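You operate a simulated robot arm through the tools that you are given. There is no shell and no other tool. Be economical: measure what you need, move in short steps, check, and stop when the job is done.

You are at the controls of a simulated two-armed robot. One attempt, no reset.

TASK
Take the white round brush and leave it on the bench scale plate. Open the yellow drawer, fetch the red tub labelled "ridge lot" from the top of the white bench and set it in the inside of the yellow drawer, then shut the drawer. Put the yellow chain link on the top of the white bench away on the top of the wooden workbench. Open the green drawer. Do these in any order.

Only the result counts: the job must be done as asked and must still hold three seconds after the hand-in. Knocking over, shifting, dropping, spilling or breaking anything else fails it.

THE ROBOT
Two 7-joint arms with two-finger parallel grippers on one trunk, on a base that drives. Base frame: it is fixed to the floor where the robot stands at the start and does not move with it; the origin is under the middle of the robot, x ahead of it, y to its left, z up; the surface under the hand at the start is at about z = 88. Readings come in cm, degrees, newtons and seconds.
The left shoulder is at the start at [6, 14.4, 97.6], the right one opposite. With the tool pointing down near the work surface each hand reaches from about 32 to 74 cm from the robot's upright axis, wherever it stands, measured 20 degrees to its own side. Places, roughly: bench scale plate (19x19 cm) [60, -68, 94]; green drawer [50, 110, 60]; inside of the yellow drawer [60, 60, 60]; red tub [75, 75, 100]; top of the wooden workbench [70, -270, 80]; white round brush (3x3x16 cm) [50, 20, 100]; yellow chain link (11x4x3 cm) [70, 90, 90]; yellow drawer [50, 60, 60]. Payload 1.57 kg a hand.
The tool frame of a hand sits at the grasp point between the pads (the TCP): z along the fingers, y along the line on which they close. The tips reach 3 cm beyond it. Largest opening 11 cm; finger width 2.4, thickness 1.2; the body of the gripper, 4.8 by 11.2 cm, starts 7.8 cm behind the TCP.
Orientation is that of the tool frame in the base frame, as a unit quaternion [w, x, y, z]. With the fingers straight down and closing along the base's y, the tool's x points along the base's -x, its y along +y and its z along -z.

THE INTERFACE
- The arms move only by the tool send_rows. It takes "left_commands", "right_commands" or both (then of equal length, played together; a hand with none holds still); each is a list of rows, each a list of 3 entries, a list of its own where there are three numbers: the shift along the tool's x, y, z in units of 20 mm (1.0 is 20 mm), then the turn, a rotation vector about the tool's x, y, z in units of 6 degrees (1.0 is 6 degrees), then the gripper command, from -1 (fully open) to 1 (shut), values between in proportion. In form: [[[dx, dy, dz], [rx, ry, rz], fingers], ...]. A call has 1 to 10 rows; each row shifts and turns the commanded pose from where the row before left it, along the tool's axes as they then stand. A call with a number of a shift or a turn outside -1 to 1 is refused whole. Each row takes 0.2 s and may step no farther than 5 cm and 8.6 degrees from the row before; otherwise, or with a gripper value out of range, the whole call is refused. Where a pose cannot be reached the arm comes as near as it can. A force on the tool above 40 N (or 10 N above the force at the start of the call, whichever is more), or a blocked arm, ends the call early, and 0.2 s more pass. The fingers move at their own pace (about 4.5 cm/s each) and stop on an object; they squeeze with about 30 N. The grip force told is the motor's: it shows also when the fingers shut on nothing. Time passes only in rows, and 0.2 s behind the last, so rows that do not move let the fingers close. The reply holds the time, the measured pose of the TCP, the force on the tool along the base axes, the opening and the grip force, in the units named above and with some noise, with the torque about the TCP (base axes, N m) and any sound that the robot's microphone picked up.
- Cameras (640 x 400 px; columns grow to the right, rows downward): "scene" is now at [3.72, 3.98, 158.74]; the picture's right is [0.51, -0.86, 0.00], its down [-0.65, -0.39, -0.65] and it looks along [0.56, 0.33, -0.76] (base axes); focal length 214 px, centre (320, 200). "left" rides on the left gripper at [7, -1.6, -14.1] in its tool frame; the picture's right is [0.23, 0.97, 0.00], its down [-0.86, 0.20, -0.48] and it looks along [-0.47, 0.11, 0.88] (tool axes); focal length 222 px, centre (320, 200). "right" rides on the right gripper at [7, 1.6, -14.1] in its tool frame; the picture's right is [-0.23, 0.97, 0.00], its down [-0.85, -0.20, -0.48] and it looks along [-0.47, -0.11, 0.88] (tool axes); focal length 222 px, centre (320, 200).
- grab_frame(camera): a new picture of that camera. The clock stands still meanwhile.
- slide_trunk(by): slides the trunk up (or, below 0, down) by that many cm; the arms and the scene camera ride with it, the base frame stays. It gives what a move gives, with no picture.
- steer(legs): drives the robot by 1 to 6 legs, each [ahead, left, turn to the left] in cm, cm and degrees, along the robot's own axes; the way and the turn of a leg run together, so that a leg with both is an arc; at most 150 cm and 180 degrees a leg. The arms and the cameras ride along, it lands a little off, and it stops where it bumps. It gives what a move gives.
- head_to(pan, tilt): turns the head with the scene camera to pan (to the left, within 86 degrees either way) and tilt (down, from -29 to 69), counted from straight ahead of the robot. It gives what a move gives.
- pixel_to_xyz(camera, pixels): for up to 12 pixels [column, row] of the newest picture of that camera ("zoom" is the newest enlarged one), the place [x, y, z] in the base frame of the surface seen there, good to about 0.2 cm. The clock stands still meanwhile.
- close_up(camera, box): a new picture of the part [left, top, right, bottom] of that camera's present view, enlarged. The clock stands still meanwhile.
- job_done(): hands the job in; it is judged then, once.

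Keep the steps short. Do not move on a guess: measure, check each grasp and each placing, and mend mistakes. In all there are 110 turns and 100 pictures (those below and enlarged ones count). Leave the grippers open and the arms clear of the work at the hand-in unless told otherwise, and finish with a single line.

The tools are called after "Emit:" as a command line: name --argument value ..., lists and objects as JSON in quotes. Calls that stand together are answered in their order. send_rows: Moves the arms, as the interface text tells. Its arguments: {"type":"object","properties":{"left_commands":{"type":"array"},"right_commands":{"type":"array"}},"required":[]} The other tools are called the same way: slide_trunk (by) slides the trunk up or down; steer (legs) drives the base; head_to (pan, tilt) turns the head that bears the scene camera; grab_frame (camera) takes a picture; pixel_to_xyz (camera, pixels) gives the place of the surface under pixels of a picture; close_up (camera, box) takes an enlarged picture of a part of a camera's view; job_done () hands the job in.

At the start:

```text
clock: 0.0
left_eef_pos: [32.45, 41.63, 114.21]
left_tcp_rot: [0.0, -0.001, 1.0, -0.001]
left_wrist_force: [0.0, -0.9, 0.4]
left_moment: [0.02, -0.02, 0.02]
left_gripper_width: 11.0
left_gripper_force: 0.0
right_eef_pos: [38.46, 6.69, 116.48]
right_tcp_rot: [0.001, 0.0, 1.0, 0.0]
right_wrist_force: [0.1, -0.5, -0.9]
right_moment: [-0.01, 0.02, -0.01]
right_gripper_width: 11.01
right_gripper_force: 0.0
trunk travel left (down, up): [-57.5, 1.5]
robot x, y, heading: [0.02, 0.16, -0.2]
head pan, tilt: [30.7, 49.5]
```

scene: 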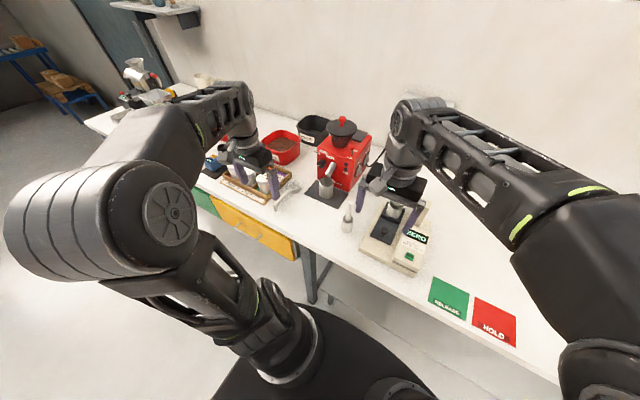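
right: 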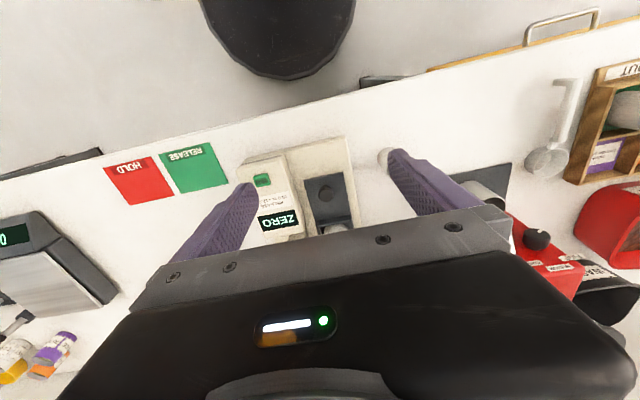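
left: 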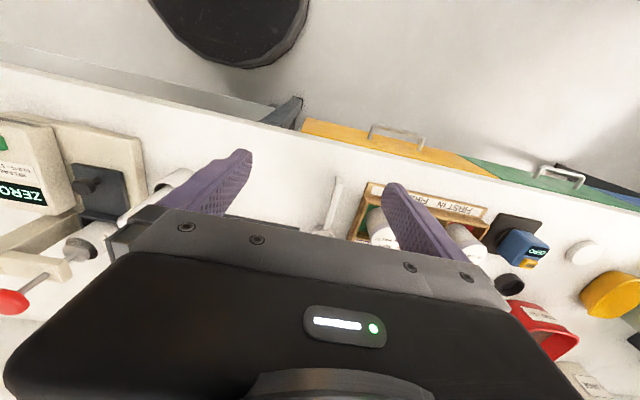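

The bench is crowded, and the arms block part of the view. I'll enlarge the middle of the scene to find the brush and the tub.

Emit:
close_up --camera "scene" --box '[180, 80, 460, 280]'

Emit:
head_to --pan 60 --tilt 35

Emit:
grab_frame --camera "scene"

Emit:
head_to --pan -50 --tilt 35

Emit:
grab_frame --camera "scene"

```text
2.00 times, centred on (320, 180) of scene
```

zoom: 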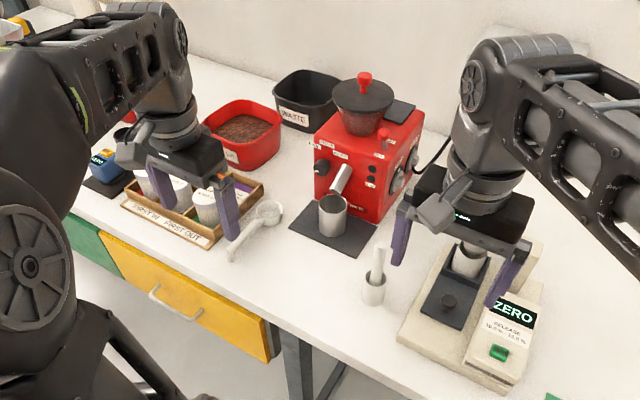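

```text
clock: 0.9
left_eef_pos: [32.4, 41.81, 114.27]
left_tcp_rot: [0.0, 0.0, 1.0, 0.0]
left_wrist_force: [-0.6, -0.7, 0.0]
left_moment: [0.03, 0.02, -0.01]
left_gripper_width: 10.98
left_gripper_force: 0.0
right_eef_pos: [38.48, 6.74, 116.66]
right_tcp_rot: [0.001, 0.0, 1.0, 0.0]
right_wrist_force: [0.0, 0.0, -0.8]
right_moment: [-0.01, -0.01, 0.0]
right_gripper_width: 10.99
right_gripper_force: 0.1
trunk travel left (down, up): [-57.5, 1.5]
robot x, y, heading: [0.09, -0.03, -0.1]
head pan, tilt: [60.0, 35.0]
```

```text
95 pictures are left
```

scene: 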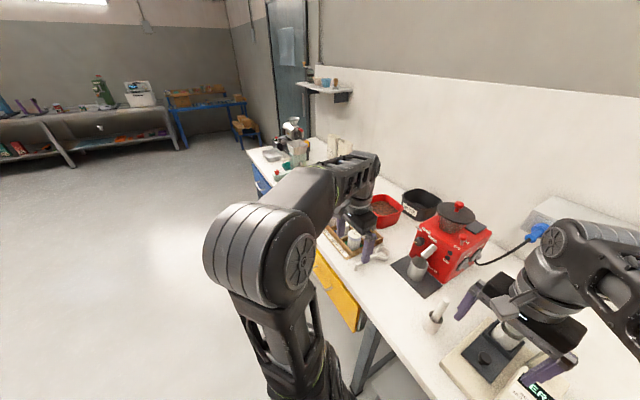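

```text
clock: 2.8
left_eef_pos: [32.35, 41.73, 114.11]
left_tcp_rot: [-0.001, 0.001, 1.0, 0.0]
left_wrist_force: [-0.1, 0.2, 0.1]
left_moment: [-0.04, -0.02, -0.01]
left_gripper_width: 11.0
left_gripper_force: 0.0
right_eef_pos: [38.52, 6.66, 116.55]
right_tcp_rot: [0.001, 0.0, 1.0, 0.001]
right_wrist_force: [-0.6, 0.8, -0.9]
right_moment: [-0.02, 0.02, -0.02]
right_gripper_width: 11.01
right_gripper_force: 0.1
trunk travel left (down, up): [-57.5, 1.5]
robot x, y, heading: [0.02, -0.03, 0.0]
head pan, tilt: [-50.0, 35.0]
```

```text
94 pictures are left
```

scene: 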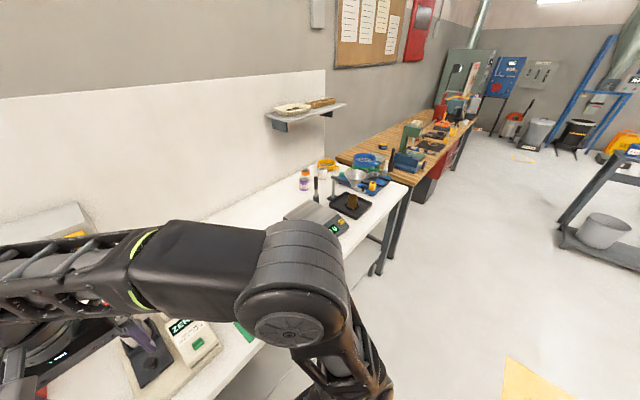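

The white brush seems to stand on its wide end to the left of the dosing base. I'll point the head that way and measure it.

Emit:
head_to --pan 22 --tilt 50

Emit:
close_up --camera "scene" --box '[240, 100, 440, 225]'

```text
clock: 4.3
left_eef_pos: [32.34, 41.73, 114.14]
left_tcp_rot: [0.0, 0.0, 1.0, 0.0]
left_wrist_force: [-0.1, 0.5, -0.9]
left_moment: [0.01, 0.0, -0.01]
left_gripper_width: 10.98
left_gripper_force: 0.0
right_eef_pos: [38.46, 6.73, 116.46]
right_tcp_rot: [0.0, 0.0, 1.0, 0.0]
right_wrist_force: [1.1, 0.1, -1.0]
right_moment: [-0.01, -0.01, 0.0]
right_gripper_width: 11.02
right_gripper_force: 0.0
trunk travel left (down, up): [-57.5, 1.5]
robot x, y, heading: [-0.13, 0.17, -0.2]
head pan, tilt: [22.0, 50.0]
```

```text
3.20 times, centred on (340, 162) of scene
```

zoom: 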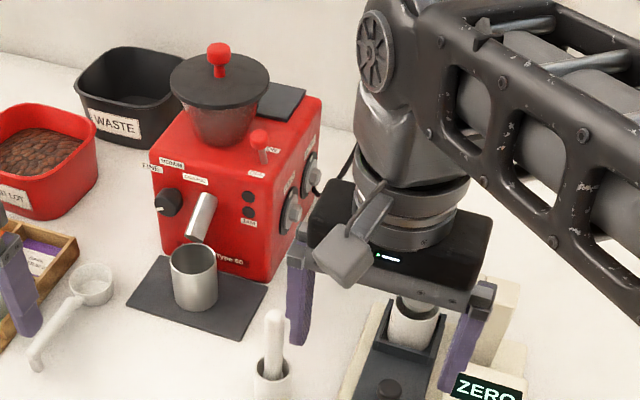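

I'll measure the brush: handle top near (273,318), rim near (272,368), base near (270,395). I'll also look through the right hand camera.

Emit:
pixel_to_xyz --camera "zoom" --pixels '[[274, 314], [272, 340], [272, 380], [258, 368], [288, 368], [240, 390], [196, 300], [300, 330], [50, 130], [30, 200]]'

Emit:
close_up --camera "right" --box '[340, 100, 500, 200]'

Emit:
close_up --camera "scene" --box '[270, 170, 390, 245]'

```text
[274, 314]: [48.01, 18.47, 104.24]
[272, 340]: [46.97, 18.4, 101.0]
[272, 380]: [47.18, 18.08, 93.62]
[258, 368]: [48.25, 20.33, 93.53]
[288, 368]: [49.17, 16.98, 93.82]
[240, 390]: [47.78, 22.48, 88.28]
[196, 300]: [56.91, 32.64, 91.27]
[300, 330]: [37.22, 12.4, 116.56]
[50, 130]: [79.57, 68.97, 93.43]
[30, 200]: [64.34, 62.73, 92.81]
```

```text
4.00 times, centred on (420, 150) of right
```

zoom: 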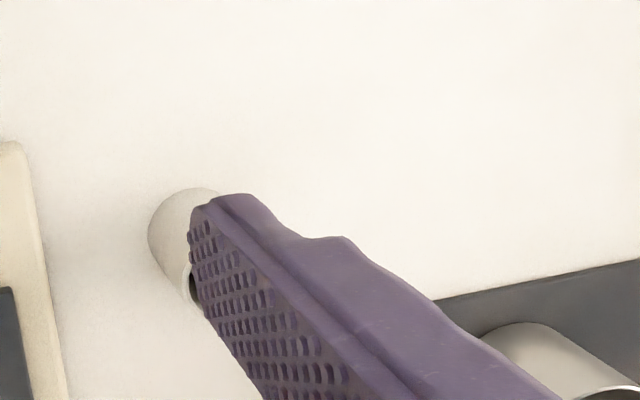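

```text
5.33 times, centred on (330, 208) of scene
```

zoom: 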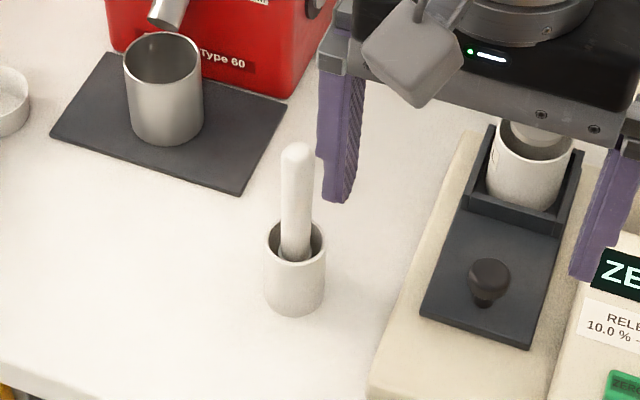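

The brush stands upright in a small holder cup, with its handle axis at about (48,18.3) and its top at about z 104. I'll do the drawer work first, so I'm backing up 15 cm and driving 60 cm left to see that side.

Emit:
steer --legs '[[-20, 0, 0], [0, 60, 0]]'

Emit:
head_to --pan 10 --tilt 40

Emit:
grab_frame --camera "scene"

Emit:
grab_frame --camera "left"

Emit:
grab_frame --camera "right"

```text
clock: 8.9
left_eef_pos: [11.13, 103.2, 114.14]
left_tcp_rot: [0.0, -0.007, 1.0, 0.0]
left_wrist_force: [-0.1, 0.3, 0.0]
left_moment: [0.03, -0.01, 0.01]
left_gripper_width: 10.98
left_gripper_force: 0.0
right_eef_pos: [17.78, 68.35, 116.62]
right_tcp_rot: [0.0, -0.007, 1.0, 0.002]
right_wrist_force: [-0.3, 0.3, -0.1]
right_moment: [-0.02, 0.02, 0.02]
right_gripper_width: 11.01
right_gripper_force: 0.1
trunk travel left (down, up): [-57.5, 1.5]
robot x, y, heading: [-20.78, 61.12, 0.6]
head pan, tilt: [22.0, 50.0]
```

```text
clock: 9.6
left_eef_pos: [11.09, 103.21, 114.19]
left_tcp_rot: [0.0, -0.007, 1.0, 0.0]
left_wrist_force: [0.5, 0.1, 0.0]
left_moment: [0.02, 0.0, -0.01]
left_gripper_width: 10.99
left_gripper_force: 0.1
right_eef_pos: [17.72, 68.23, 116.66]
right_tcp_rot: [0.0, -0.007, 1.0, 0.0]
right_wrist_force: [0.2, 0.4, 0.6]
right_moment: [0.0, 0.01, -0.04]
right_gripper_width: 11.0
right_gripper_force: 0.1
trunk travel left (down, up): [-57.5, 1.5]
robot x, y, heading: [-20.39, 60.57, 1.0]
head pan, tilt: [10.0, 40.0]
```

```text
90 pictures are left
```

scene: 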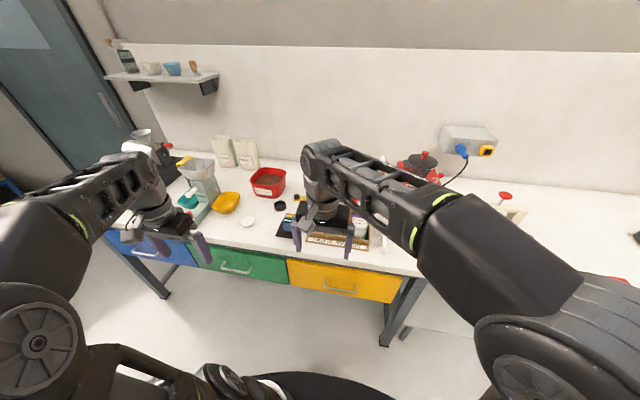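

```text
89 pictures are left
```

left: 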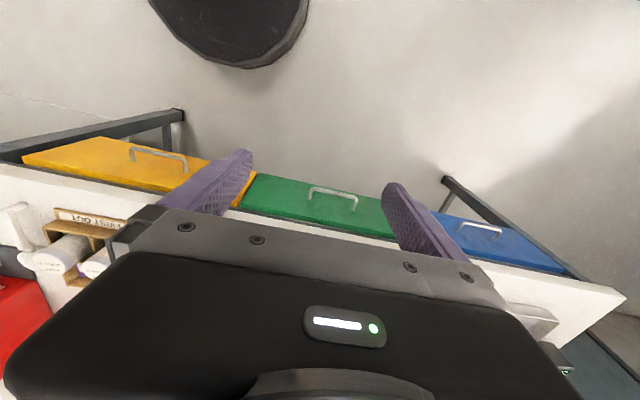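

```text
88 pictures are left
```

right: 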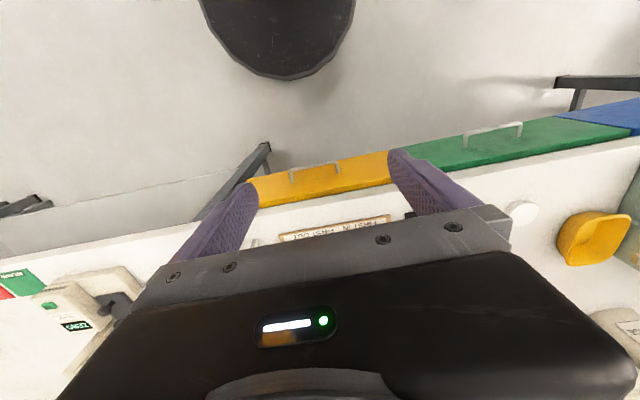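

The drawer handles and the tub are in view. I'll enlarge the bench top and the drawers to measure them.

Emit:
close_up --camera "scene" --box '[180, 220, 420, 370]'

Emit:
pixel_to_xyz --camera "zoom" --pixels '[[105, 120], [150, 140], [185, 132], [375, 172], [425, 187], [470, 178], [300, 112], [590, 210], [420, 150], [380, 90], [150, 85], [200, 85]]'

Emit:
close_up --camera "scene" --box '[160, 140, 400, 290]'

Emit:
pixel_to_xyz --camera "zoom" --pixels '[[292, 115], [240, 95], [333, 95], [245, 130], [330, 130], [292, 85], [180, 165], [385, 165], [340, 165], [230, 215], [110, 160], [550, 250]]'

```text
2.67 times, centred on (300, 295) of scene
```

zoom: 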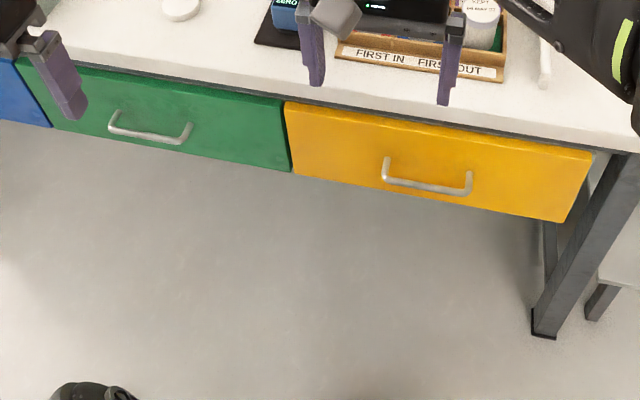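

```text
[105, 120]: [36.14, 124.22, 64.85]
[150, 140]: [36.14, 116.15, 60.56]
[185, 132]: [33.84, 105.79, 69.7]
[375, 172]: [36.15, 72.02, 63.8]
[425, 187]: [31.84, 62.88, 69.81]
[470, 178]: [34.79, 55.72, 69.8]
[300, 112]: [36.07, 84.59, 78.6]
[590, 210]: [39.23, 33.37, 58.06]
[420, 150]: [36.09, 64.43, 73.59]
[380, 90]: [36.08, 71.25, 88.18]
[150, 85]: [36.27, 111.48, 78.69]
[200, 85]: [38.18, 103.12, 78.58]
```

```text
2.67 times, centred on (280, 215) of scene
```

zoom: 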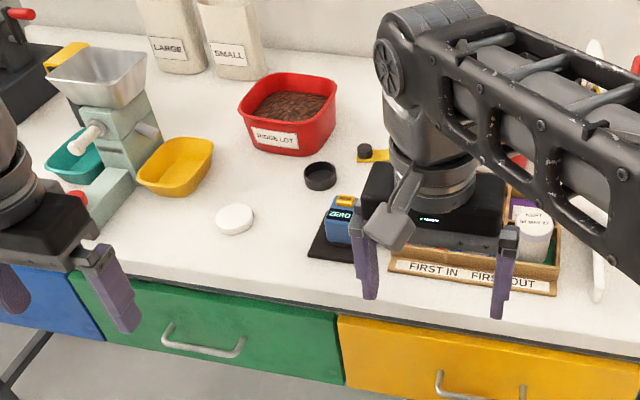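

```text
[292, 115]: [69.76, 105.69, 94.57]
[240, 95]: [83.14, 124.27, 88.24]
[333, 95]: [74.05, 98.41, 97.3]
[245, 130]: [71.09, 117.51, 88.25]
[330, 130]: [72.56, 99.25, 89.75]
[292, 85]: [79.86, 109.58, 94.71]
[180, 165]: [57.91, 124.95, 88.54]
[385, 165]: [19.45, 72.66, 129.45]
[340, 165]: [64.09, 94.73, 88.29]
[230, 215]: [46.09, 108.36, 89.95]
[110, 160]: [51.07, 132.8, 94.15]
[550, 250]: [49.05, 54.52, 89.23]
```

The tub at about (76,108) seems to read "RIDGE LOT". There was also a red tub near (79,69), which the right arm now hides. I'll zoom in on the label and the chain link.

Emit:
close_up --camera "scene" --box '[240, 160, 320, 210]'

Emit:
pixel_to_xyz --camera "zoom" --pixels '[[365, 90], [80, 80], [120, 150], [350, 160], [240, 110], [215, 40], [330, 50], [420, 250], [490, 240], [550, 235], [240, 210], [120, 40]]'

Emit:
close_up --camera "left" --box '[0, 180, 160, 280]'

```text
8.00 times, centred on (280, 185) of scene
```

zoom: 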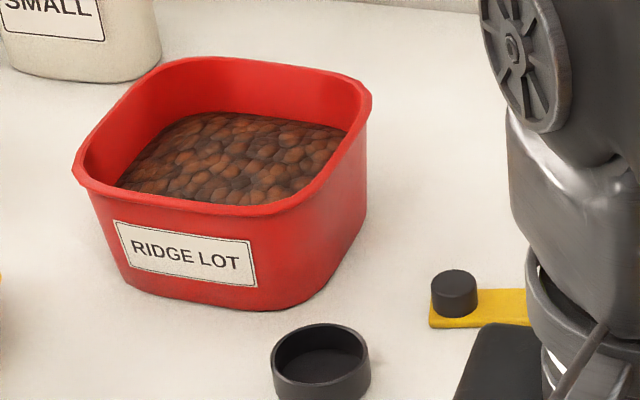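

```text
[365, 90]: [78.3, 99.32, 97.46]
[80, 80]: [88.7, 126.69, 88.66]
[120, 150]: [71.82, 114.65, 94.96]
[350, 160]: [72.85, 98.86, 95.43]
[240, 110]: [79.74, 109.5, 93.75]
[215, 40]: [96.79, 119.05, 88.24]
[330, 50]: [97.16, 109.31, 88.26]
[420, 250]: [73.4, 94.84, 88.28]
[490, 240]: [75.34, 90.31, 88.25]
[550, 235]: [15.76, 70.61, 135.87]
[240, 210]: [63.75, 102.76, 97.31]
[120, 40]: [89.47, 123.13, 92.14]
```

```text
4.00 times, centred on (80, 230) of left
```

zoom: 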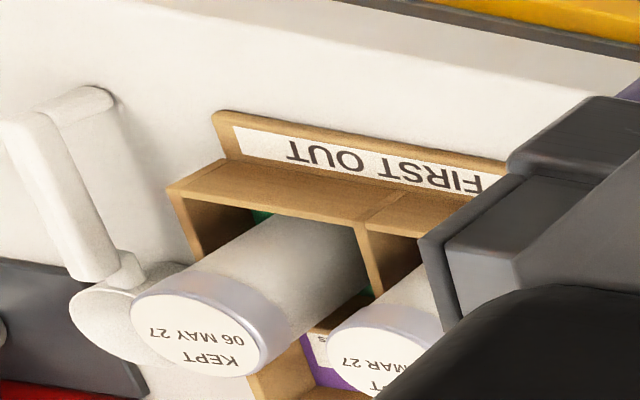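

The label reads "RIDGE LOT". I still want to rule out the other red tub, so I'll swing the right hand 20 cm to the right to clear the view.

Emit:
send_rows --right_commands '[[[0, -1, 0], [0, 0, 0], -1], [[0, -1, 0], [0, 0, 0], -1], [[0, -1, 0], [0, 0, 0], -1], [[0, -1, 0], [0, 0, 0], -1], [[0, -1, 0], [0, 0, 0], -1], [[0, -1, 0], [0, 0, 0], -1], [[0, -1, 0], [0, 0, 0], -1], [[0, -1, 0], [0, 0, 0], -1], [[0, -1, 0], [0, 0, 0], -1], [[0, -1, 0], [0, 0, 0], -1]]'

Emit:
grab_frame --camera "scene"

```text
clock: 11.8
left_eef_pos: [11.15, 103.27, 114.09]
left_tcp_rot: [0.0, -0.007, 1.0, 0.0]
left_wrist_force: [-0.5, -0.5, 0.3]
left_moment: [-0.02, -0.02, 0.0]
left_gripper_width: 11.02
left_gripper_force: 0.1
right_eef_pos: [18.22, 48.31, 116.7]
right_tcp_rot: [0.001, -0.008, 1.0, 0.001]
right_wrist_force: [0.5, 0.3, 0.1]
right_moment: [0.0, 0.0, -0.02]
right_gripper_width: 11.01
right_gripper_force: 0.1
trunk travel left (down, up): [-57.5, 1.5]
robot x, y, heading: [-20.21, 60.95, 1.0]
head pan, tilt: [10.0, 40.0]
```

```text
83 pictures are left
```

scene: 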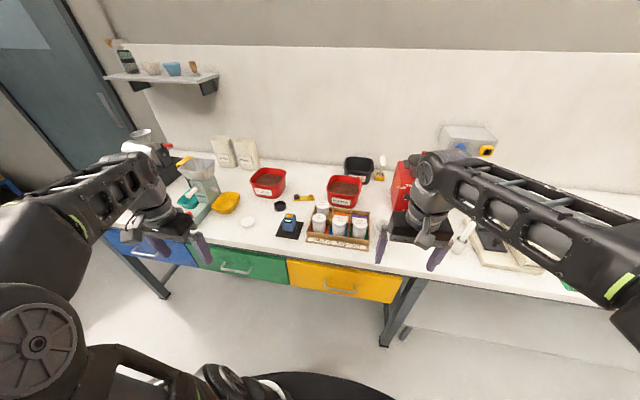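

The second red tub is visible now at (343,190), so I'll read its label and measure the chain link at (304,198).

Emit:
close_up --camera "scene" --box '[270, 160, 366, 220]'

Emit:
pixel_to_xyz --camera "zoom" --pixels '[[170, 240], [190, 258], [230, 262], [270, 262], [283, 255], [190, 270], [440, 280], [380, 245], [600, 180], [500, 130], [190, 232], [250, 230]]'

```text
6.67 times, centred on (318, 190) of scene
```

zoom: 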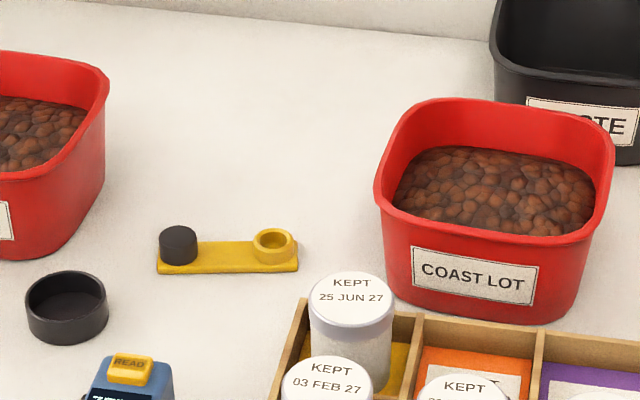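

```text
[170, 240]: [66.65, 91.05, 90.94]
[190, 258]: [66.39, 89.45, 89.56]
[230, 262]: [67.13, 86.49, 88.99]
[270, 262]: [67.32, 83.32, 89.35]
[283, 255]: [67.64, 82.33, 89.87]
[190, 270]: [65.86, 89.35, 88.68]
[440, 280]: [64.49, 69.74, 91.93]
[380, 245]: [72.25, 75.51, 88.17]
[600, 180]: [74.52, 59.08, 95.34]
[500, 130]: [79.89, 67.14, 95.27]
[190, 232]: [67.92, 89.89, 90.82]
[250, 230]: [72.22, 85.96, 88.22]
```

That one is "COAST LOT", so the right tub is the one near (75,107). The yellow handle bar is at about x 32, y 63, z 69.8. I'll back up 22 cm, then turn the right hand to point forward with the fingers closing vertically.

Emit:
steer --legs '[[-22, 0, -1]]'

Emit:
send_rows --right_commands '[[[-1, 0, 1], [0, 0, 0], -1], [[-1, 0, 1], [0, 0, 0], -1], [[-1, 0, 1], [0, 0, 0], -1], [[-1, 0, 1], [0, 0, 0], -1], [[-1, 0, 1], [0, 0, 0], -1], [[-1, 0, 1], [0, 0, 0], -1], [[-1, 0, 1], [0, 0, 0], -1], [[-1, 0, 1], [0, 0, 0], -1], [[-1, 0, 0], [0, 0, 0], -1], [[-1, 0, 0], [0, 0, 0], -1]]'

Emit:
send_rows --right_commands '[[[0, 0, 0], [-0.7698, -0.7698, 0.7698], -1], [[0, 0, 0], [-0.7698, -0.7698, 0.7698], -1], [[0, 0, 0], [-0.7698, -0.7698, 0.7698], -1], [[0, 0, 0], [-0.7698, -0.7698, 0.7698], -1], [[0, 0, 0], [-0.7698, -0.7698, 0.7698], -1], [[0, 0, 0], [-0.7698, -0.7698, 0.7698], -1], [[0, 0, 0], [-0.7698, -0.7698, 0.7698], -1], [[0, 0, 0], [-0.7698, -0.7698, 0.7698], -1]]'

Emit:
send_rows --right_commands '[[[0, 0, 0], [-0.7698, -0.7698, 0.7698], -1], [[0, 0, 0], [-0.7698, -0.7698, 0.7698], -1], [[0, 0, 0], [-0.7698, -0.7698, 0.7698], -1], [[0, 0, 0], [-0.7698, -0.7698, 0.7698], -1], [[0, 0, 0], [-0.7698, -0.7698, 0.7698], -1], [[0, 0, 0], [-0.7698, -0.7698, 0.7698], -1], [[0, 0, 0], [-0.7698, -0.7698, 0.7698], -1]]'

```text
clock: 13.5
left_eef_pos: [-9.84, 102.63, 114.23]
left_tcp_rot: [0.0, -0.002, 1.0, -0.001]
left_wrist_force: [-0.6, 0.0, 0.0]
left_moment: [-0.03, -0.02, -0.01]
left_gripper_width: 10.96
left_gripper_force: 0.1
right_eef_pos: [-3.34, 47.59, 116.68]
right_tcp_rot: [0.001, -0.002, 1.0, 0.001]
right_wrist_force: [-0.3, 0.4, 0.0]
right_moment: [-0.02, -0.01, 0.01]
right_gripper_width: 10.99
right_gripper_force: 0.0
trunk travel left (down, up): [-57.5, 1.5]
robot x, y, heading: [-41.85, 60.83, 0.3]
head pan, tilt: [10.0, 40.0]
```

```text
clock: 15.7
left_eef_pos: [-9.63, 102.65, 114.15]
left_tcp_rot: [-0.002, -0.002, 1.0, 0.001]
left_wrist_force: [0.6, 0.0, 0.3]
left_moment: [0.0, 0.0, -0.01]
left_gripper_width: 11.02
left_gripper_force: 0.2
right_eef_pos: [16.93, 47.78, 100.59]
right_tcp_rot: [0.001, -0.002, 1.0, 0.001]
right_wrist_force: [0.4, 1.6, 0.4]
right_moment: [0.0, 0.0, 0.01]
right_gripper_width: 11.01
right_gripper_force: 0.0
trunk travel left (down, up): [-57.5, 1.5]
robot x, y, heading: [-41.66, 60.8, 0.2]
head pan, tilt: [10.0, 40.0]
```

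```text
clock: 17.5
left_eef_pos: [-9.78, 102.55, 114.1]
left_tcp_rot: [0.0, -0.002, 1.0, 0.001]
left_wrist_force: [-1.1, 0.2, -0.4]
left_moment: [0.04, 0.02, 0.0]
left_gripper_width: 10.99
left_gripper_force: 0.1
right_eef_pos: [16.7, 47.74, 100.65]
right_tcp_rot: [0.308, 0.305, 0.847, 0.308]
right_wrist_force: [0.2, -0.1, 0.4]
right_moment: [-0.01, 0.03, 0.01]
right_gripper_width: 11.0
right_gripper_force: 0.1
trunk travel left (down, up): [-57.5, 1.5]
robot x, y, heading: [-41.95, 60.79, -0.1]
head pan, tilt: [10.0, 40.0]
```

```text
clock: 19.1
left_eef_pos: [-9.78, 102.34, 114.32]
left_tcp_rot: [0.0, -0.001, 1.0, 0.002]
left_wrist_force: [-0.2, -0.7, 0.4]
left_moment: [0.05, 0.01, 0.0]
left_gripper_width: 11.02
left_gripper_force: 0.2
right_eef_pos: [16.75, 47.43, 100.71]
right_tcp_rot: [0.499, 0.5, 0.498, 0.503]
right_wrist_force: [0.5, 0.0, 0.8]
right_moment: [-0.02, 0.05, 0.09]
right_gripper_width: 11.01
right_gripper_force: 0.1
trunk travel left (down, up): [-57.5, 1.5]
robot x, y, heading: [-41.7, 61.05, 0.1]
head pan, tilt: [10.0, 40.0]
```

The right hand now points forward with its fingers closing vertically. Next I'll lower the trunk 30.9 cm to handle height, move 15.5 cm left, and look.

Emit:
steer --legs '[[0, 15.5, 0]]'

Emit:
slide_trunk --by -30.9

Emit:
grab_frame --camera "scene"

Emit:
grab_frame --camera "right"

```text
clock: 20.5
left_eef_pos: [-9.83, 117.59, 113.98]
left_tcp_rot: [0.0, -0.003, 1.0, 0.0]
left_wrist_force: [0.1, 0.1, -0.5]
left_moment: [-0.08, 0.01, 0.0]
left_gripper_width: 11.0
left_gripper_force: 0.0
right_eef_pos: [16.85, 62.85, 100.64]
right_tcp_rot: [0.499, 0.499, 0.501, 0.501]
right_wrist_force: [0.0, 0.9, 0.3]
right_moment: [0.03, 0.01, 0.0]
right_gripper_width: 11.0
right_gripper_force: 0.0
trunk travel left (down, up): [-57.5, 1.5]
robot x, y, heading: [-41.59, 75.91, 0.5]
head pan, tilt: [10.0, 40.0]
```

```text
clock: 23.5
left_eef_pos: [-9.81, 117.5, 83.24]
left_tcp_rot: [0.0, -0.003, 1.0, 0.0]
left_wrist_force: [0.1, 0.0, -0.7]
left_moment: [-0.02, 0.03, 0.01]
left_gripper_width: 11.01
left_gripper_force: 0.1
right_eef_pos: [16.78, 62.62, 69.75]
right_tcp_rot: [0.499, 0.499, 0.5, 0.501]
right_wrist_force: [-1.0, 0.0, 0.2]
right_moment: [-0.03, 0.03, -0.02]
right_gripper_width: 10.98
right_gripper_force: 0.0
trunk travel left (down, up): [-26.6, 32.4]
robot x, y, heading: [-42.02, 75.65, 0.5]
head pan, tilt: [10.0, 40.0]
```

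```text
81 pictures are left
```

scene: 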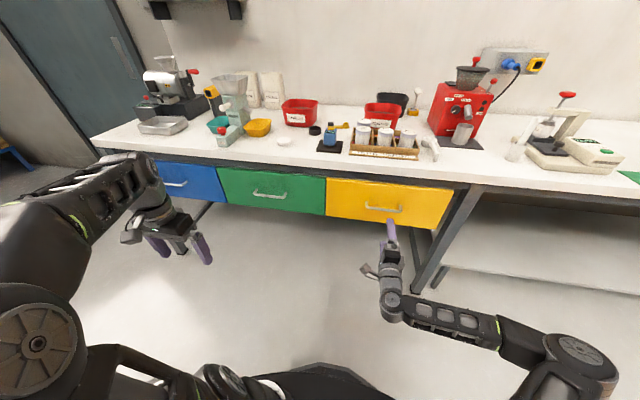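

```text
80 pictures are left
```

right: 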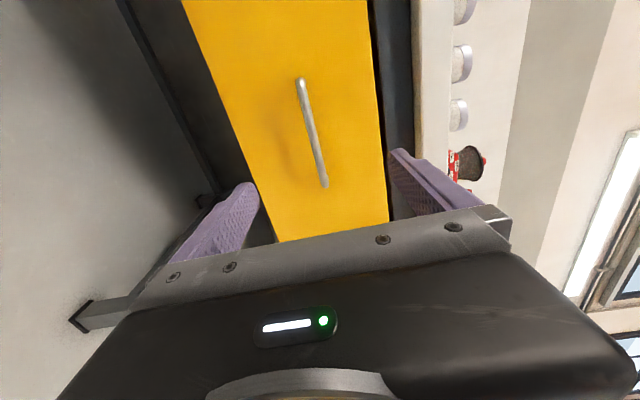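

The handle bar runs from (302,80) to (324,186) in the right hand picture, so I'll measure it there. I'll also measure the green handle from the scene view.

Emit:
pixel_to_xyz --camera "right" --pixels '[[302, 90], [307, 115], [312, 140], [318, 165], [323, 184], [280, 130], [340, 130]]'

Emit:
close_up --camera "scene" --box '[200, 150, 440, 300]'

Emit:
pixel_to_xyz --camera "zoom" --pixels '[[145, 117], [160, 119], [185, 122], [210, 125], [225, 124], [440, 150], [480, 161], [535, 158], [180, 90], [500, 110]]'

```text
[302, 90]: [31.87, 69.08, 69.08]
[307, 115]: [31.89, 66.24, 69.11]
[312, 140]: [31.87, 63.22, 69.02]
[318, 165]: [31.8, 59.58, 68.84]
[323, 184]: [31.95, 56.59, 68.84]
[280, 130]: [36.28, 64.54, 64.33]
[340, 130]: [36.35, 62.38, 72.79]
```

```text
2.67 times, centred on (320, 225) of scene
```

zoom: 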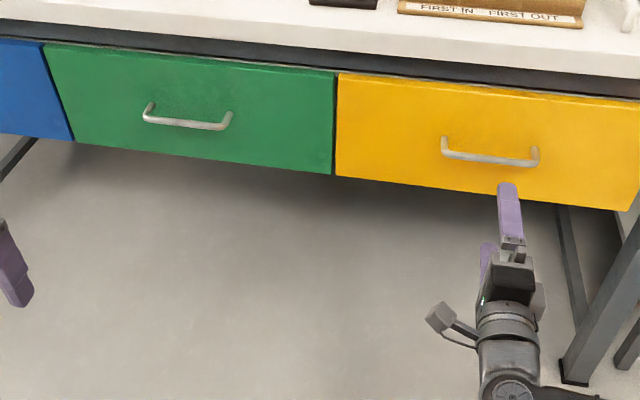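

```text
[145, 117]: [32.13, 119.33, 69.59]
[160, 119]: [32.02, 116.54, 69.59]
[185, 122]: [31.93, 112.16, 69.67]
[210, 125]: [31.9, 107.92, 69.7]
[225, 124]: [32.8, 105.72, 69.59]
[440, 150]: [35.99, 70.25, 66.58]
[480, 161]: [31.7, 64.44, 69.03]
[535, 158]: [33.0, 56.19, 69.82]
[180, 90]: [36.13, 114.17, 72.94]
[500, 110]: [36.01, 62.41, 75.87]
```

The bar centre is at about (32.2, 62.8, 69.1). I'll drive 13 cm ahead, leaving the hand just short of it.

Emit:
steer --legs '[[13, 0, 0]]'

Emit:
send_rows --right_commands '[[[0, -0.3, 0.4], [0, 0, 0], -1], [[0, 0, 0], [0, 0, 0], -1]]'

Emit:
grab_frame --camera "right"

```text
clock: 24.8
left_eef_pos: [3.29, 117.61, 83.32]
left_tcp_rot: [0.0, -0.002, 1.0, -0.001]
left_wrist_force: [0.0, 0.4, 0.2]
left_moment: [0.04, 0.03, -0.05]
left_gripper_width: 11.02
left_gripper_force: 0.0
right_eef_pos: [29.76, 62.79, 69.71]
right_tcp_rot: [0.5, 0.499, 0.499, 0.502]
right_wrist_force: [-0.3, -0.8, 0.0]
right_moment: [0.0, 0.0, 0.0]
right_gripper_width: 10.98
right_gripper_force: 0.1
trunk travel left (down, up): [-26.6, 32.4]
robot x, y, heading: [-28.82, 75.61, 0.1]
head pan, tilt: [10.0, 40.0]
```

```text
clock: 25.4
left_eef_pos: [3.17, 117.7, 83.33]
left_tcp_rot: [0.0, -0.002, 1.0, 0.0]
left_wrist_force: [-0.1, 0.3, 0.5]
left_moment: [-0.02, 0.0, 0.0]
left_gripper_width: 10.99
left_gripper_force: 0.0
right_eef_pos: [30.53, 62.7, 69.22]
right_tcp_rot: [0.499, 0.499, 0.5, 0.501]
right_wrist_force: [0.2, -0.5, 0.0]
right_moment: [0.01, 0.0, 0.01]
right_gripper_width: 11.01
right_gripper_force: 0.0
trunk travel left (down, up): [-26.6, 32.4]
robot x, y, heading: [-28.88, 75.57, 0.3]
head pan, tilt: [10.0, 40.0]
```

```text
78 pictures are left
```

right: 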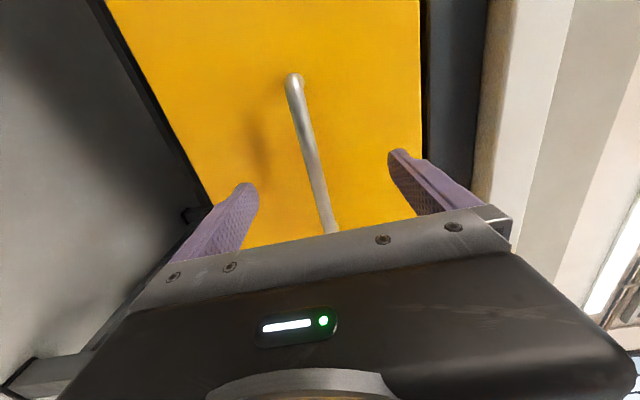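

The bar sits between the fingers, so I'll close them.

Emit:
send_rows --right_commands '[[[0, 0, 0.3], [0, 0, 0], 0], [[0, 0, 0], [0, 0, 0], 1], [[0, 0, 0], [0, 0, 0], 1], [[0, 0, 0], [0, 0, 0], 1], [[0, 0, 0], [0, 0, 0], 1], [[0, 0, 0], [0, 0, 0], 1], [[0, 0, 0], [0, 0, 0], 1]]'

```text
clock: 27.0
left_eef_pos: [3.13, 117.57, 83.18]
left_tcp_rot: [-0.001, -0.002, 1.0, 0.0]
left_wrist_force: [-0.1, 0.2, 0.1]
left_moment: [0.0, -0.01, 0.01]
left_gripper_width: 11.02
left_gripper_force: 0.1
right_eef_pos: [31.17, 62.68, 69.1]
right_tcp_rot: [0.499, 0.5, 0.499, 0.501]
right_wrist_force: [-1.6, 1.1, -6.1]
right_moment: [-0.18, 0.09, -0.05]
right_gripper_width: 1.19
right_gripper_force: 24.7
trunk travel left (down, up): [-26.6, 32.4]
robot x, y, heading: [-28.83, 75.65, 0.3]
head pan, tilt: [10.0, 40.0]
```

The bar is held, with an opening of 1.2 cm. I'll pull by backing up 25 cm.

Emit:
steer --legs '[[-25, 0, 0]]'

Emit:
grab_frame --camera "scene"

```text
clock: 28.9
left_eef_pos: [-22.27, 117.55, 83.14]
left_tcp_rot: [-0.001, -0.002, 1.0, 0.0]
left_wrist_force: [-0.4, 0.6, 0.9]
left_moment: [0.0, 0.01, 0.02]
left_gripper_width: 10.99
left_gripper_force: 0.1
right_eef_pos: [5.51, 62.71, 68.98]
right_tcp_rot: [0.498, 0.5, 0.501, 0.501]
right_wrist_force: [-1.4, 8.2, -14.1]
right_moment: [-0.14, 0.19, 0.37]
right_gripper_width: 1.2
right_gripper_force: 29.1
trunk travel left (down, up): [-26.6, 32.4]
robot x, y, heading: [-54.67, 75.87, 0.5]
head pan, tilt: [10.0, 40.0]
```

```text
77 pictures are left
```

scene: 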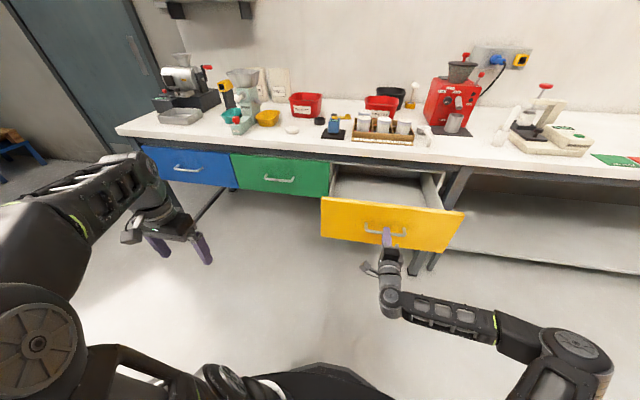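

The drawer is open 25 cm. I'll try for another 5 cm of room.

Emit:
steer --legs '[[-5, 0, 0]]'

Emit:
close_up --camera "scene" --box '[280, 140, 480, 265]'

Emit:
pixel_to_xyz --camera "zoom" --pixels '[[150, 210], [250, 150], [320, 180], [420, 190], [500, 180], [330, 190], [330, 220], [560, 180], [180, 120], [160, 200], [540, 215]]'

```text
clock: 29.8
left_eef_pos: [-27.34, 117.51, 83.31]
left_tcp_rot: [-0.001, -0.003, 1.0, 0.0]
left_wrist_force: [0.6, 0.4, 0.4]
left_moment: [0.01, 0.01, 0.01]
left_gripper_width: 11.0
left_gripper_force: 0.1
right_eef_pos: [0.56, 62.62, 69.05]
right_tcp_rot: [0.498, 0.499, 0.502, 0.502]
right_wrist_force: [-1.4, 2.9, -5.0]
right_moment: [-0.19, 0.1, -0.02]
right_gripper_width: 1.18
right_gripper_force: 29.1
trunk travel left (down, up): [-26.6, 32.4]
robot x, y, heading: [-59.66, 75.7, 0.3]
head pan, tilt: [10.0, 40.0]
```

```text
3.20 times, centred on (380, 202) of scene
```

zoom: 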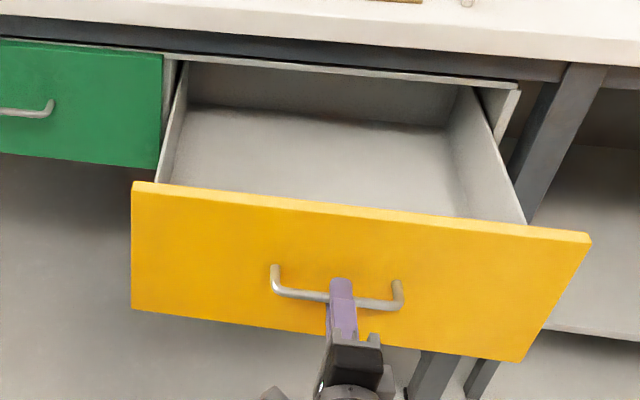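

```text
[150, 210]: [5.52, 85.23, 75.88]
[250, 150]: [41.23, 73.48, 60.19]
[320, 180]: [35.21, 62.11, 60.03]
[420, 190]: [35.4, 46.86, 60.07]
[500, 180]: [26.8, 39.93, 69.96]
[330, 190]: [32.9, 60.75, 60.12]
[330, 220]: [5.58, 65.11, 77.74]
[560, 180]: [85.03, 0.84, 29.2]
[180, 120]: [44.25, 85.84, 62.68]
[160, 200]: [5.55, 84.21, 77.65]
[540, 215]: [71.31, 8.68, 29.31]
```

The drawer is open about 30 cm, its floor is at z 60, and it spans y 39–86. I'll release the handle, back off and restore the right hand to point down.

Emit:
send_rows --right_commands '[[[0, 0, 0], [0, 0, 0], -1], [[0, 0, 0], [0, 0, 0], -1], [[0, 0, 0], [0, 0, 0], -1], [[0, 0, 0], [0, 0, 0], -1], [[0, 0, 0], [0, 0, 0], -1], [[0, 0, 0], [0, 0, 0], -1]]'

Emit:
steer --legs '[[-15, 0, 0]]'

Emit:
slide_trunk --by 32

Emit:
send_rows --right_commands '[[[0, 0, 0], [0.7698, 0.7698, -0.7698], -1], [[0, 0, 0], [0.7698, 0.7698, -0.7698], -1], [[0, 0, 0], [0.7698, 0.7698, -0.7698], -1], [[0, 0, 0], [0.7698, 0.7698, -0.7698], -1], [[0, 0, 0], [0.7698, 0.7698, -0.7698], -1], [[0, 0, 0], [0.7698, 0.7698, -0.7698], -1], [[0, 0, 0], [0.7698, 0.7698, -0.7698], -1], [[0, 0, 0], [0.7698, 0.7698, -0.7698], -1]]'

Emit:
send_rows --right_commands '[[[0, 0, 0], [0.7698, 0.7698, -0.7698], -1], [[0, 0, 0], [0.7698, 0.7698, -0.7698], -1], [[0, 0, 0], [0.7698, 0.7698, -0.7698], -1], [[0, 0, 0], [0.7698, 0.7698, -0.7698], -1], [[0, 0, 0], [0.7698, 0.7698, -0.7698], -1], [[0, 0, 0], [0.7698, 0.7698, -0.7698], -1], [[0, 0, 0], [0.7698, 0.7698, -0.7698], -1]]'

Emit:
grab_frame --camera "scene"

```text
clock: 31.2
left_eef_pos: [-27.25, 117.54, 83.11]
left_tcp_rot: [0.001, -0.001, 1.0, 0.0]
left_wrist_force: [1.2, -0.1, 0.3]
left_moment: [0.0, 0.0, 0.02]
left_gripper_width: 10.99
left_gripper_force: 0.1
right_eef_pos: [0.53, 62.66, 69.16]
right_tcp_rot: [0.498, 0.499, 0.501, 0.502]
right_wrist_force: [0.4, 0.5, 0.3]
right_moment: [0.03, -0.02, -0.01]
right_gripper_width: 10.98
right_gripper_force: 0.0
trunk travel left (down, up): [-26.6, 32.4]
robot x, y, heading: [-59.84, 75.94, 0.3]
head pan, tilt: [10.0, 40.0]
```

```text
clock: 32.6
left_eef_pos: [-42.15, 117.37, 83.23]
left_tcp_rot: [0.0, -0.002, 1.0, -0.001]
left_wrist_force: [-0.1, -0.1, -1.6]
left_moment: [0.01, -0.01, 0.02]
left_gripper_width: 10.99
left_gripper_force: 0.0
right_eef_pos: [-14.24, 62.48, 68.94]
right_tcp_rot: [0.498, 0.499, 0.501, 0.502]
right_wrist_force: [-0.4, -0.1, 0.4]
right_moment: [-0.01, -0.03, 0.02]
right_gripper_width: 11.0
right_gripper_force: 0.1
trunk travel left (down, up): [-26.6, 32.4]
robot x, y, heading: [-74.26, 75.98, 0.1]
head pan, tilt: [10.0, 40.0]
```

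```text
clock: 35.7
left_eef_pos: [-42.16, 117.36, 115.29]
left_tcp_rot: [0.0, -0.002, 1.0, 0.0]
left_wrist_force: [0.1, -0.3, -0.1]
left_moment: [-0.01, 0.01, -0.03]
left_gripper_width: 10.98
left_gripper_force: 0.1
right_eef_pos: [-14.28, 62.56, 100.99]
right_tcp_rot: [0.497, 0.499, 0.501, 0.502]
right_wrist_force: [0.4, 0.2, -0.4]
right_moment: [-0.04, -0.01, 0.04]
right_gripper_width: 11.02
right_gripper_force: 0.0
trunk travel left (down, up): [-58.6, 0.4]
robot x, y, heading: [-74.29, 75.57, 0.2]
head pan, tilt: [10.0, 40.0]
```

```text
clock: 37.5
left_eef_pos: [-42.0, 117.55, 115.18]
left_tcp_rot: [0.0, -0.001, 1.0, 0.0]
left_wrist_force: [-0.4, -0.3, -1.1]
left_moment: [0.01, 0.01, 0.05]
left_gripper_width: 10.99
left_gripper_force: 0.1
right_eef_pos: [-14.23, 62.56, 101.02]
right_tcp_rot: [0.27, 0.269, 0.884, 0.272]
right_wrist_force: [0.5, -0.4, 0.4]
right_moment: [0.02, 0.0, -0.01]
right_gripper_width: 10.98
right_gripper_force: 0.0
trunk travel left (down, up): [-58.6, 0.4]
robot x, y, heading: [-74.34, 75.85, 0.4]
head pan, tilt: [10.0, 40.0]
```

```text
clock: 39.1
left_eef_pos: [-42.06, 117.37, 115.31]
left_tcp_rot: [-0.001, -0.002, 1.0, 0.0]
left_wrist_force: [0.4, -0.1, -0.1]
left_moment: [0.02, -0.03, 0.01]
left_gripper_width: 11.03
left_gripper_force: 0.1
right_eef_pos: [-14.26, 62.57, 100.98]
right_tcp_rot: [-0.001, -0.003, 1.0, 0.0]
right_wrist_force: [0.1, 0.3, -0.2]
right_moment: [-0.01, -0.03, 0.01]
right_gripper_width: 10.98
right_gripper_force: 0.0
trunk travel left (down, up): [-58.6, 0.4]
robot x, y, heading: [-74.1, 75.73, 0.0]
head pan, tilt: [10.0, 40.0]
```

```text
75 pictures are left
```

scene: 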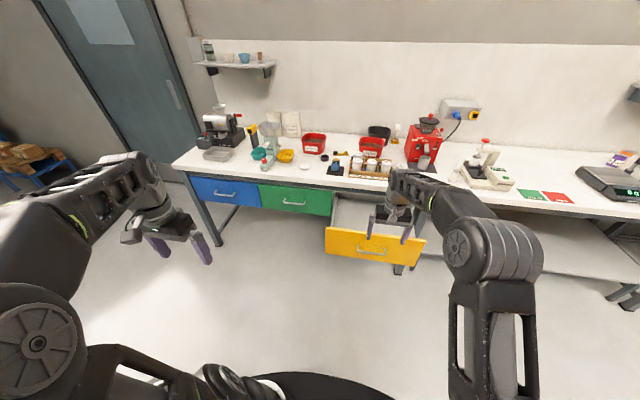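

The drawer is still open. I'll bring both hands to symmetric poses about 55 cm ahead, ±10 cm to the sides and z 114, then drive to face the tub.

Emit:
send_rows --left_commands '[[[-1, -1, 0], [0, 0, 0], -1], [[-1, -1, 0], [0, 0, 0], -1], [[-1, -1, 0], [0, 0, 0], -1], [[-1, -1, 0], [0, 0, 0], -1], [[-1, -1, 0], [0, 0, 0], -1], [[-1, -1, 0], [0, 0, 0], -1], [[-1, -1, 0], [0, 0, 0], -1], [[-1, -1, 0], [0, 0, 0], -1], [[-1, -1, 0], [0, 0, 0], -1], [[-1, -1, 0], [0, 0, 0], -1]]' --right_commands '[[[0.25, 0, -0.7], [0, 0, 0], -1], [[0.25, 0, -0.7], [0, 0, 0], -1], [[0.25, 0, -0.7], [0, 0, 0], -1], [[0.25, 0, -0.7], [0, 0, 0], -1], [[0.25, 0, -0.7], [0, 0, 0], -1], [[0.25, 0, -0.7], [0, 0, 0], -1], [[0.25, 0, -0.7], [0, 0, 0], -1], [[0.25, 0, -0.7], [0, 0, 0], -1], [[0.25, 0, -0.7], [0, 0, 0], -1], [[0.25, 0, -0.7], [0, 0, 0], -1]]'

Emit:
send_rows --left_commands '[[[0, -1, 0], [0, 0, 0], -1], [[0, -1, 0], [0, 0, 0], -1], [[0, -1, 0], [0, 0, 0], -1], [[0, -1, 0], [0, 0, 0], -1]]'

Emit:
steer --legs '[[0, 43, 0], [60, 0, 0]]'

Emit:
grab_frame --camera "scene"

Emit:
grab_frame --camera "left"

```text
clock: 41.3
left_eef_pos: [-22.12, 97.34, 115.13]
left_tcp_rot: [-0.001, -0.001, 1.0, 0.001]
left_wrist_force: [1.0, -0.3, -0.5]
left_moment: [0.02, 0.04, -0.03]
left_gripper_width: 10.98
left_gripper_force: 0.0
right_eef_pos: [-18.91, 62.45, 114.21]
right_tcp_rot: [0.0, -0.003, 1.0, 0.002]
right_wrist_force: [0.4, -0.8, 0.7]
right_moment: [0.03, 0.03, -0.02]
right_gripper_width: 10.98
right_gripper_force: 0.1
right hand out of reach, approached as far as the arm can: row 10
trunk travel left (down, up): [-58.6, 0.4]
robot x, y, heading: [-74.68, 75.48, 0.5]
head pan, tilt: [10.0, 40.0]
```

```text
clock: 42.3
left_eef_pos: [-22.11, 89.38, 115.26]
left_tcp_rot: [0.0, -0.002, 1.0, 0.001]
left_wrist_force: [-0.7, 0.4, 0.0]
left_moment: [0.03, 0.0, -0.01]
left_gripper_width: 11.0
left_gripper_force: 0.1
right_eef_pos: [-18.99, 62.49, 114.33]
right_tcp_rot: [0.0, -0.003, 1.0, 0.001]
right_wrist_force: [-0.5, 0.0, -0.2]
right_moment: [0.02, 0.0, 0.02]
right_gripper_width: 11.0
right_gripper_force: 0.0
trunk travel left (down, up): [-58.6, 0.4]
robot x, y, heading: [-74.52, 75.48, 0.1]
head pan, tilt: [10.0, 40.0]
```

```text
clock: 48.0
left_eef_pos: [38.69, 132.26, 115.32]
left_tcp_rot: [0.0, 0.006, 1.0, 0.0]
left_wrist_force: [-0.8, 0.7, 0.5]
left_moment: [0.04, 0.03, 0.0]
left_gripper_width: 11.01
left_gripper_force: 0.1
right_eef_pos: [41.26, 105.41, 114.34]
right_tcp_rot: [0.001, 0.005, 1.0, 0.0]
right_wrist_force: [0.5, -0.7, -0.1]
right_moment: [0.02, 0.06, -0.02]
right_gripper_width: 11.01
right_gripper_force: 0.1
trunk travel left (down, up): [-58.6, 0.4]
robot x, y, heading: [-13.87, 119.33, -0.7]
head pan, tilt: [10.0, 40.0]
```

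```text
74 pictures are left
```

scene: 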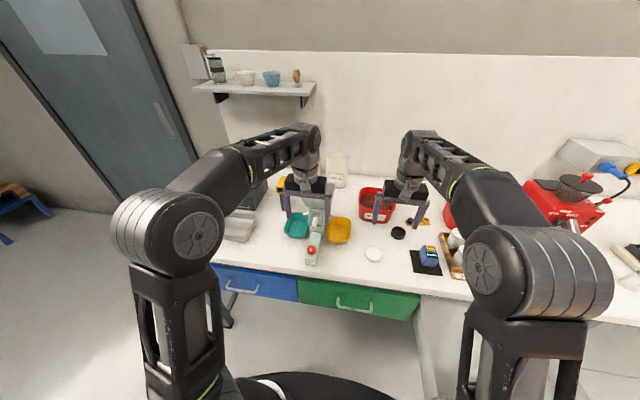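

```text
73 pictures are left
```

left: 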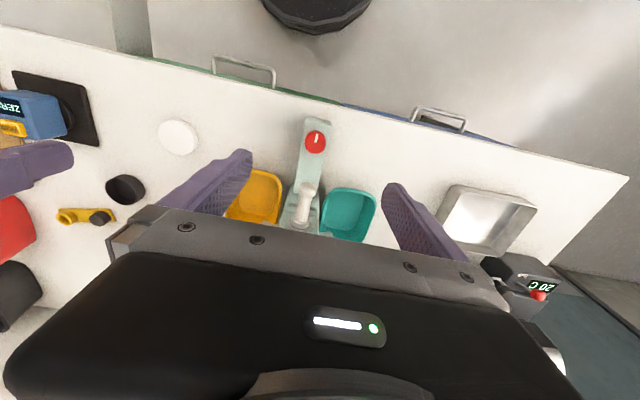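

I'll enlarge the area around the tub to measure it and its neighbours: the hopper, the bags and the yellow bowl.

Emit:
close_up --camera "scene" --box '[270, 140, 450, 252]'

Emit:
pixel_to_xyz --camera "zoom" --pixels '[[175, 210], [155, 300], [100, 280], [250, 280], [250, 130], [325, 175], [375, 180], [420, 290], [330, 265], [340, 210], [215, 275], [290, 290]]'

Emit:
grab_frame --camera "right"

```text
3.56 times, centred on (360, 196) of scene
```

zoom: 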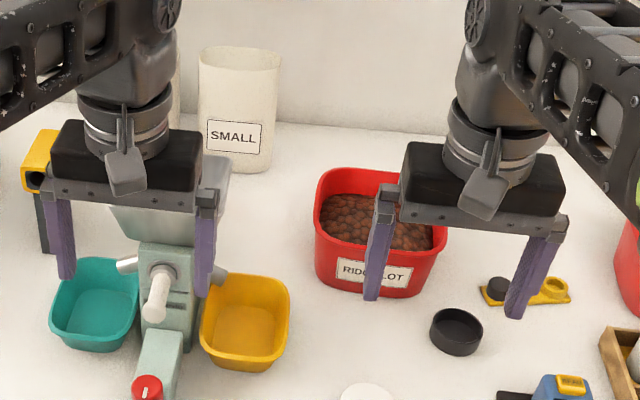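

```text
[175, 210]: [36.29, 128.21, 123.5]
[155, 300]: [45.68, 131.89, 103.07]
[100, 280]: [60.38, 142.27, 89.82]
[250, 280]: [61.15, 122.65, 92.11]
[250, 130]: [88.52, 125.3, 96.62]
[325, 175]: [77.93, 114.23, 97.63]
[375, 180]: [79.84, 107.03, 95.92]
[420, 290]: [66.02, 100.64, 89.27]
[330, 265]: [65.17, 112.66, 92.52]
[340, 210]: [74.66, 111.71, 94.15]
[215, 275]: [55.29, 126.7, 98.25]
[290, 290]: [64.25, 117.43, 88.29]
```

```text
71 pictures are left
```

right: 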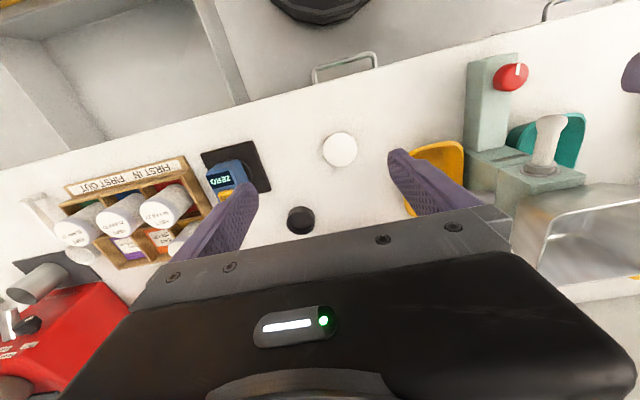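

I'll measure the hopper's near edges and the tub's rim corners. Rim candidates in the enlarged view are (316,180), (320,232), (445,230) and (430,180).

Emit:
close_up --camera "scene" --box '[300, 165, 412, 235]'

Emit:
pixel_to_xyz --camera "zoom" --pixels '[[45, 70], [45, 110], [330, 120], [335, 200], [350, 75], [380, 42], [480, 36], [552, 180], [350, 208], [415, 240], [330, 170], [530, 205]]'

```text
5.71 times, centred on (356, 200) of scene
```

zoom: 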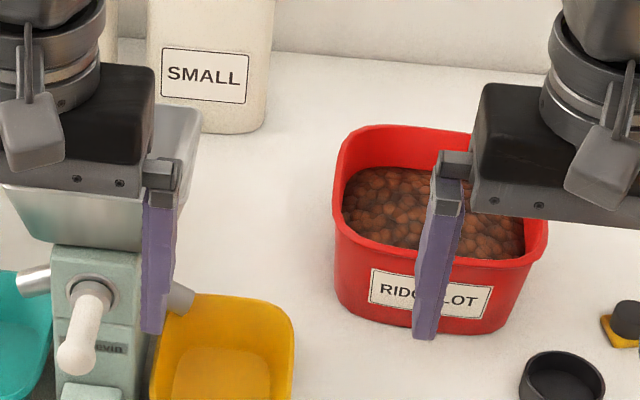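

```text
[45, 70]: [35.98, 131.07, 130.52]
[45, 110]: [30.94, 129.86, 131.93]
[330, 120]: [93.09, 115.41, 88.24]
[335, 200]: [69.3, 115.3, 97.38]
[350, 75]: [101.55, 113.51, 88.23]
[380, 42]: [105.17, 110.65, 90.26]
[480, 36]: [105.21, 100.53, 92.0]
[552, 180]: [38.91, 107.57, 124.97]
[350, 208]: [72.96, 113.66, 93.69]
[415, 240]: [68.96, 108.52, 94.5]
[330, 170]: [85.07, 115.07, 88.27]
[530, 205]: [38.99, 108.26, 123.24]
```

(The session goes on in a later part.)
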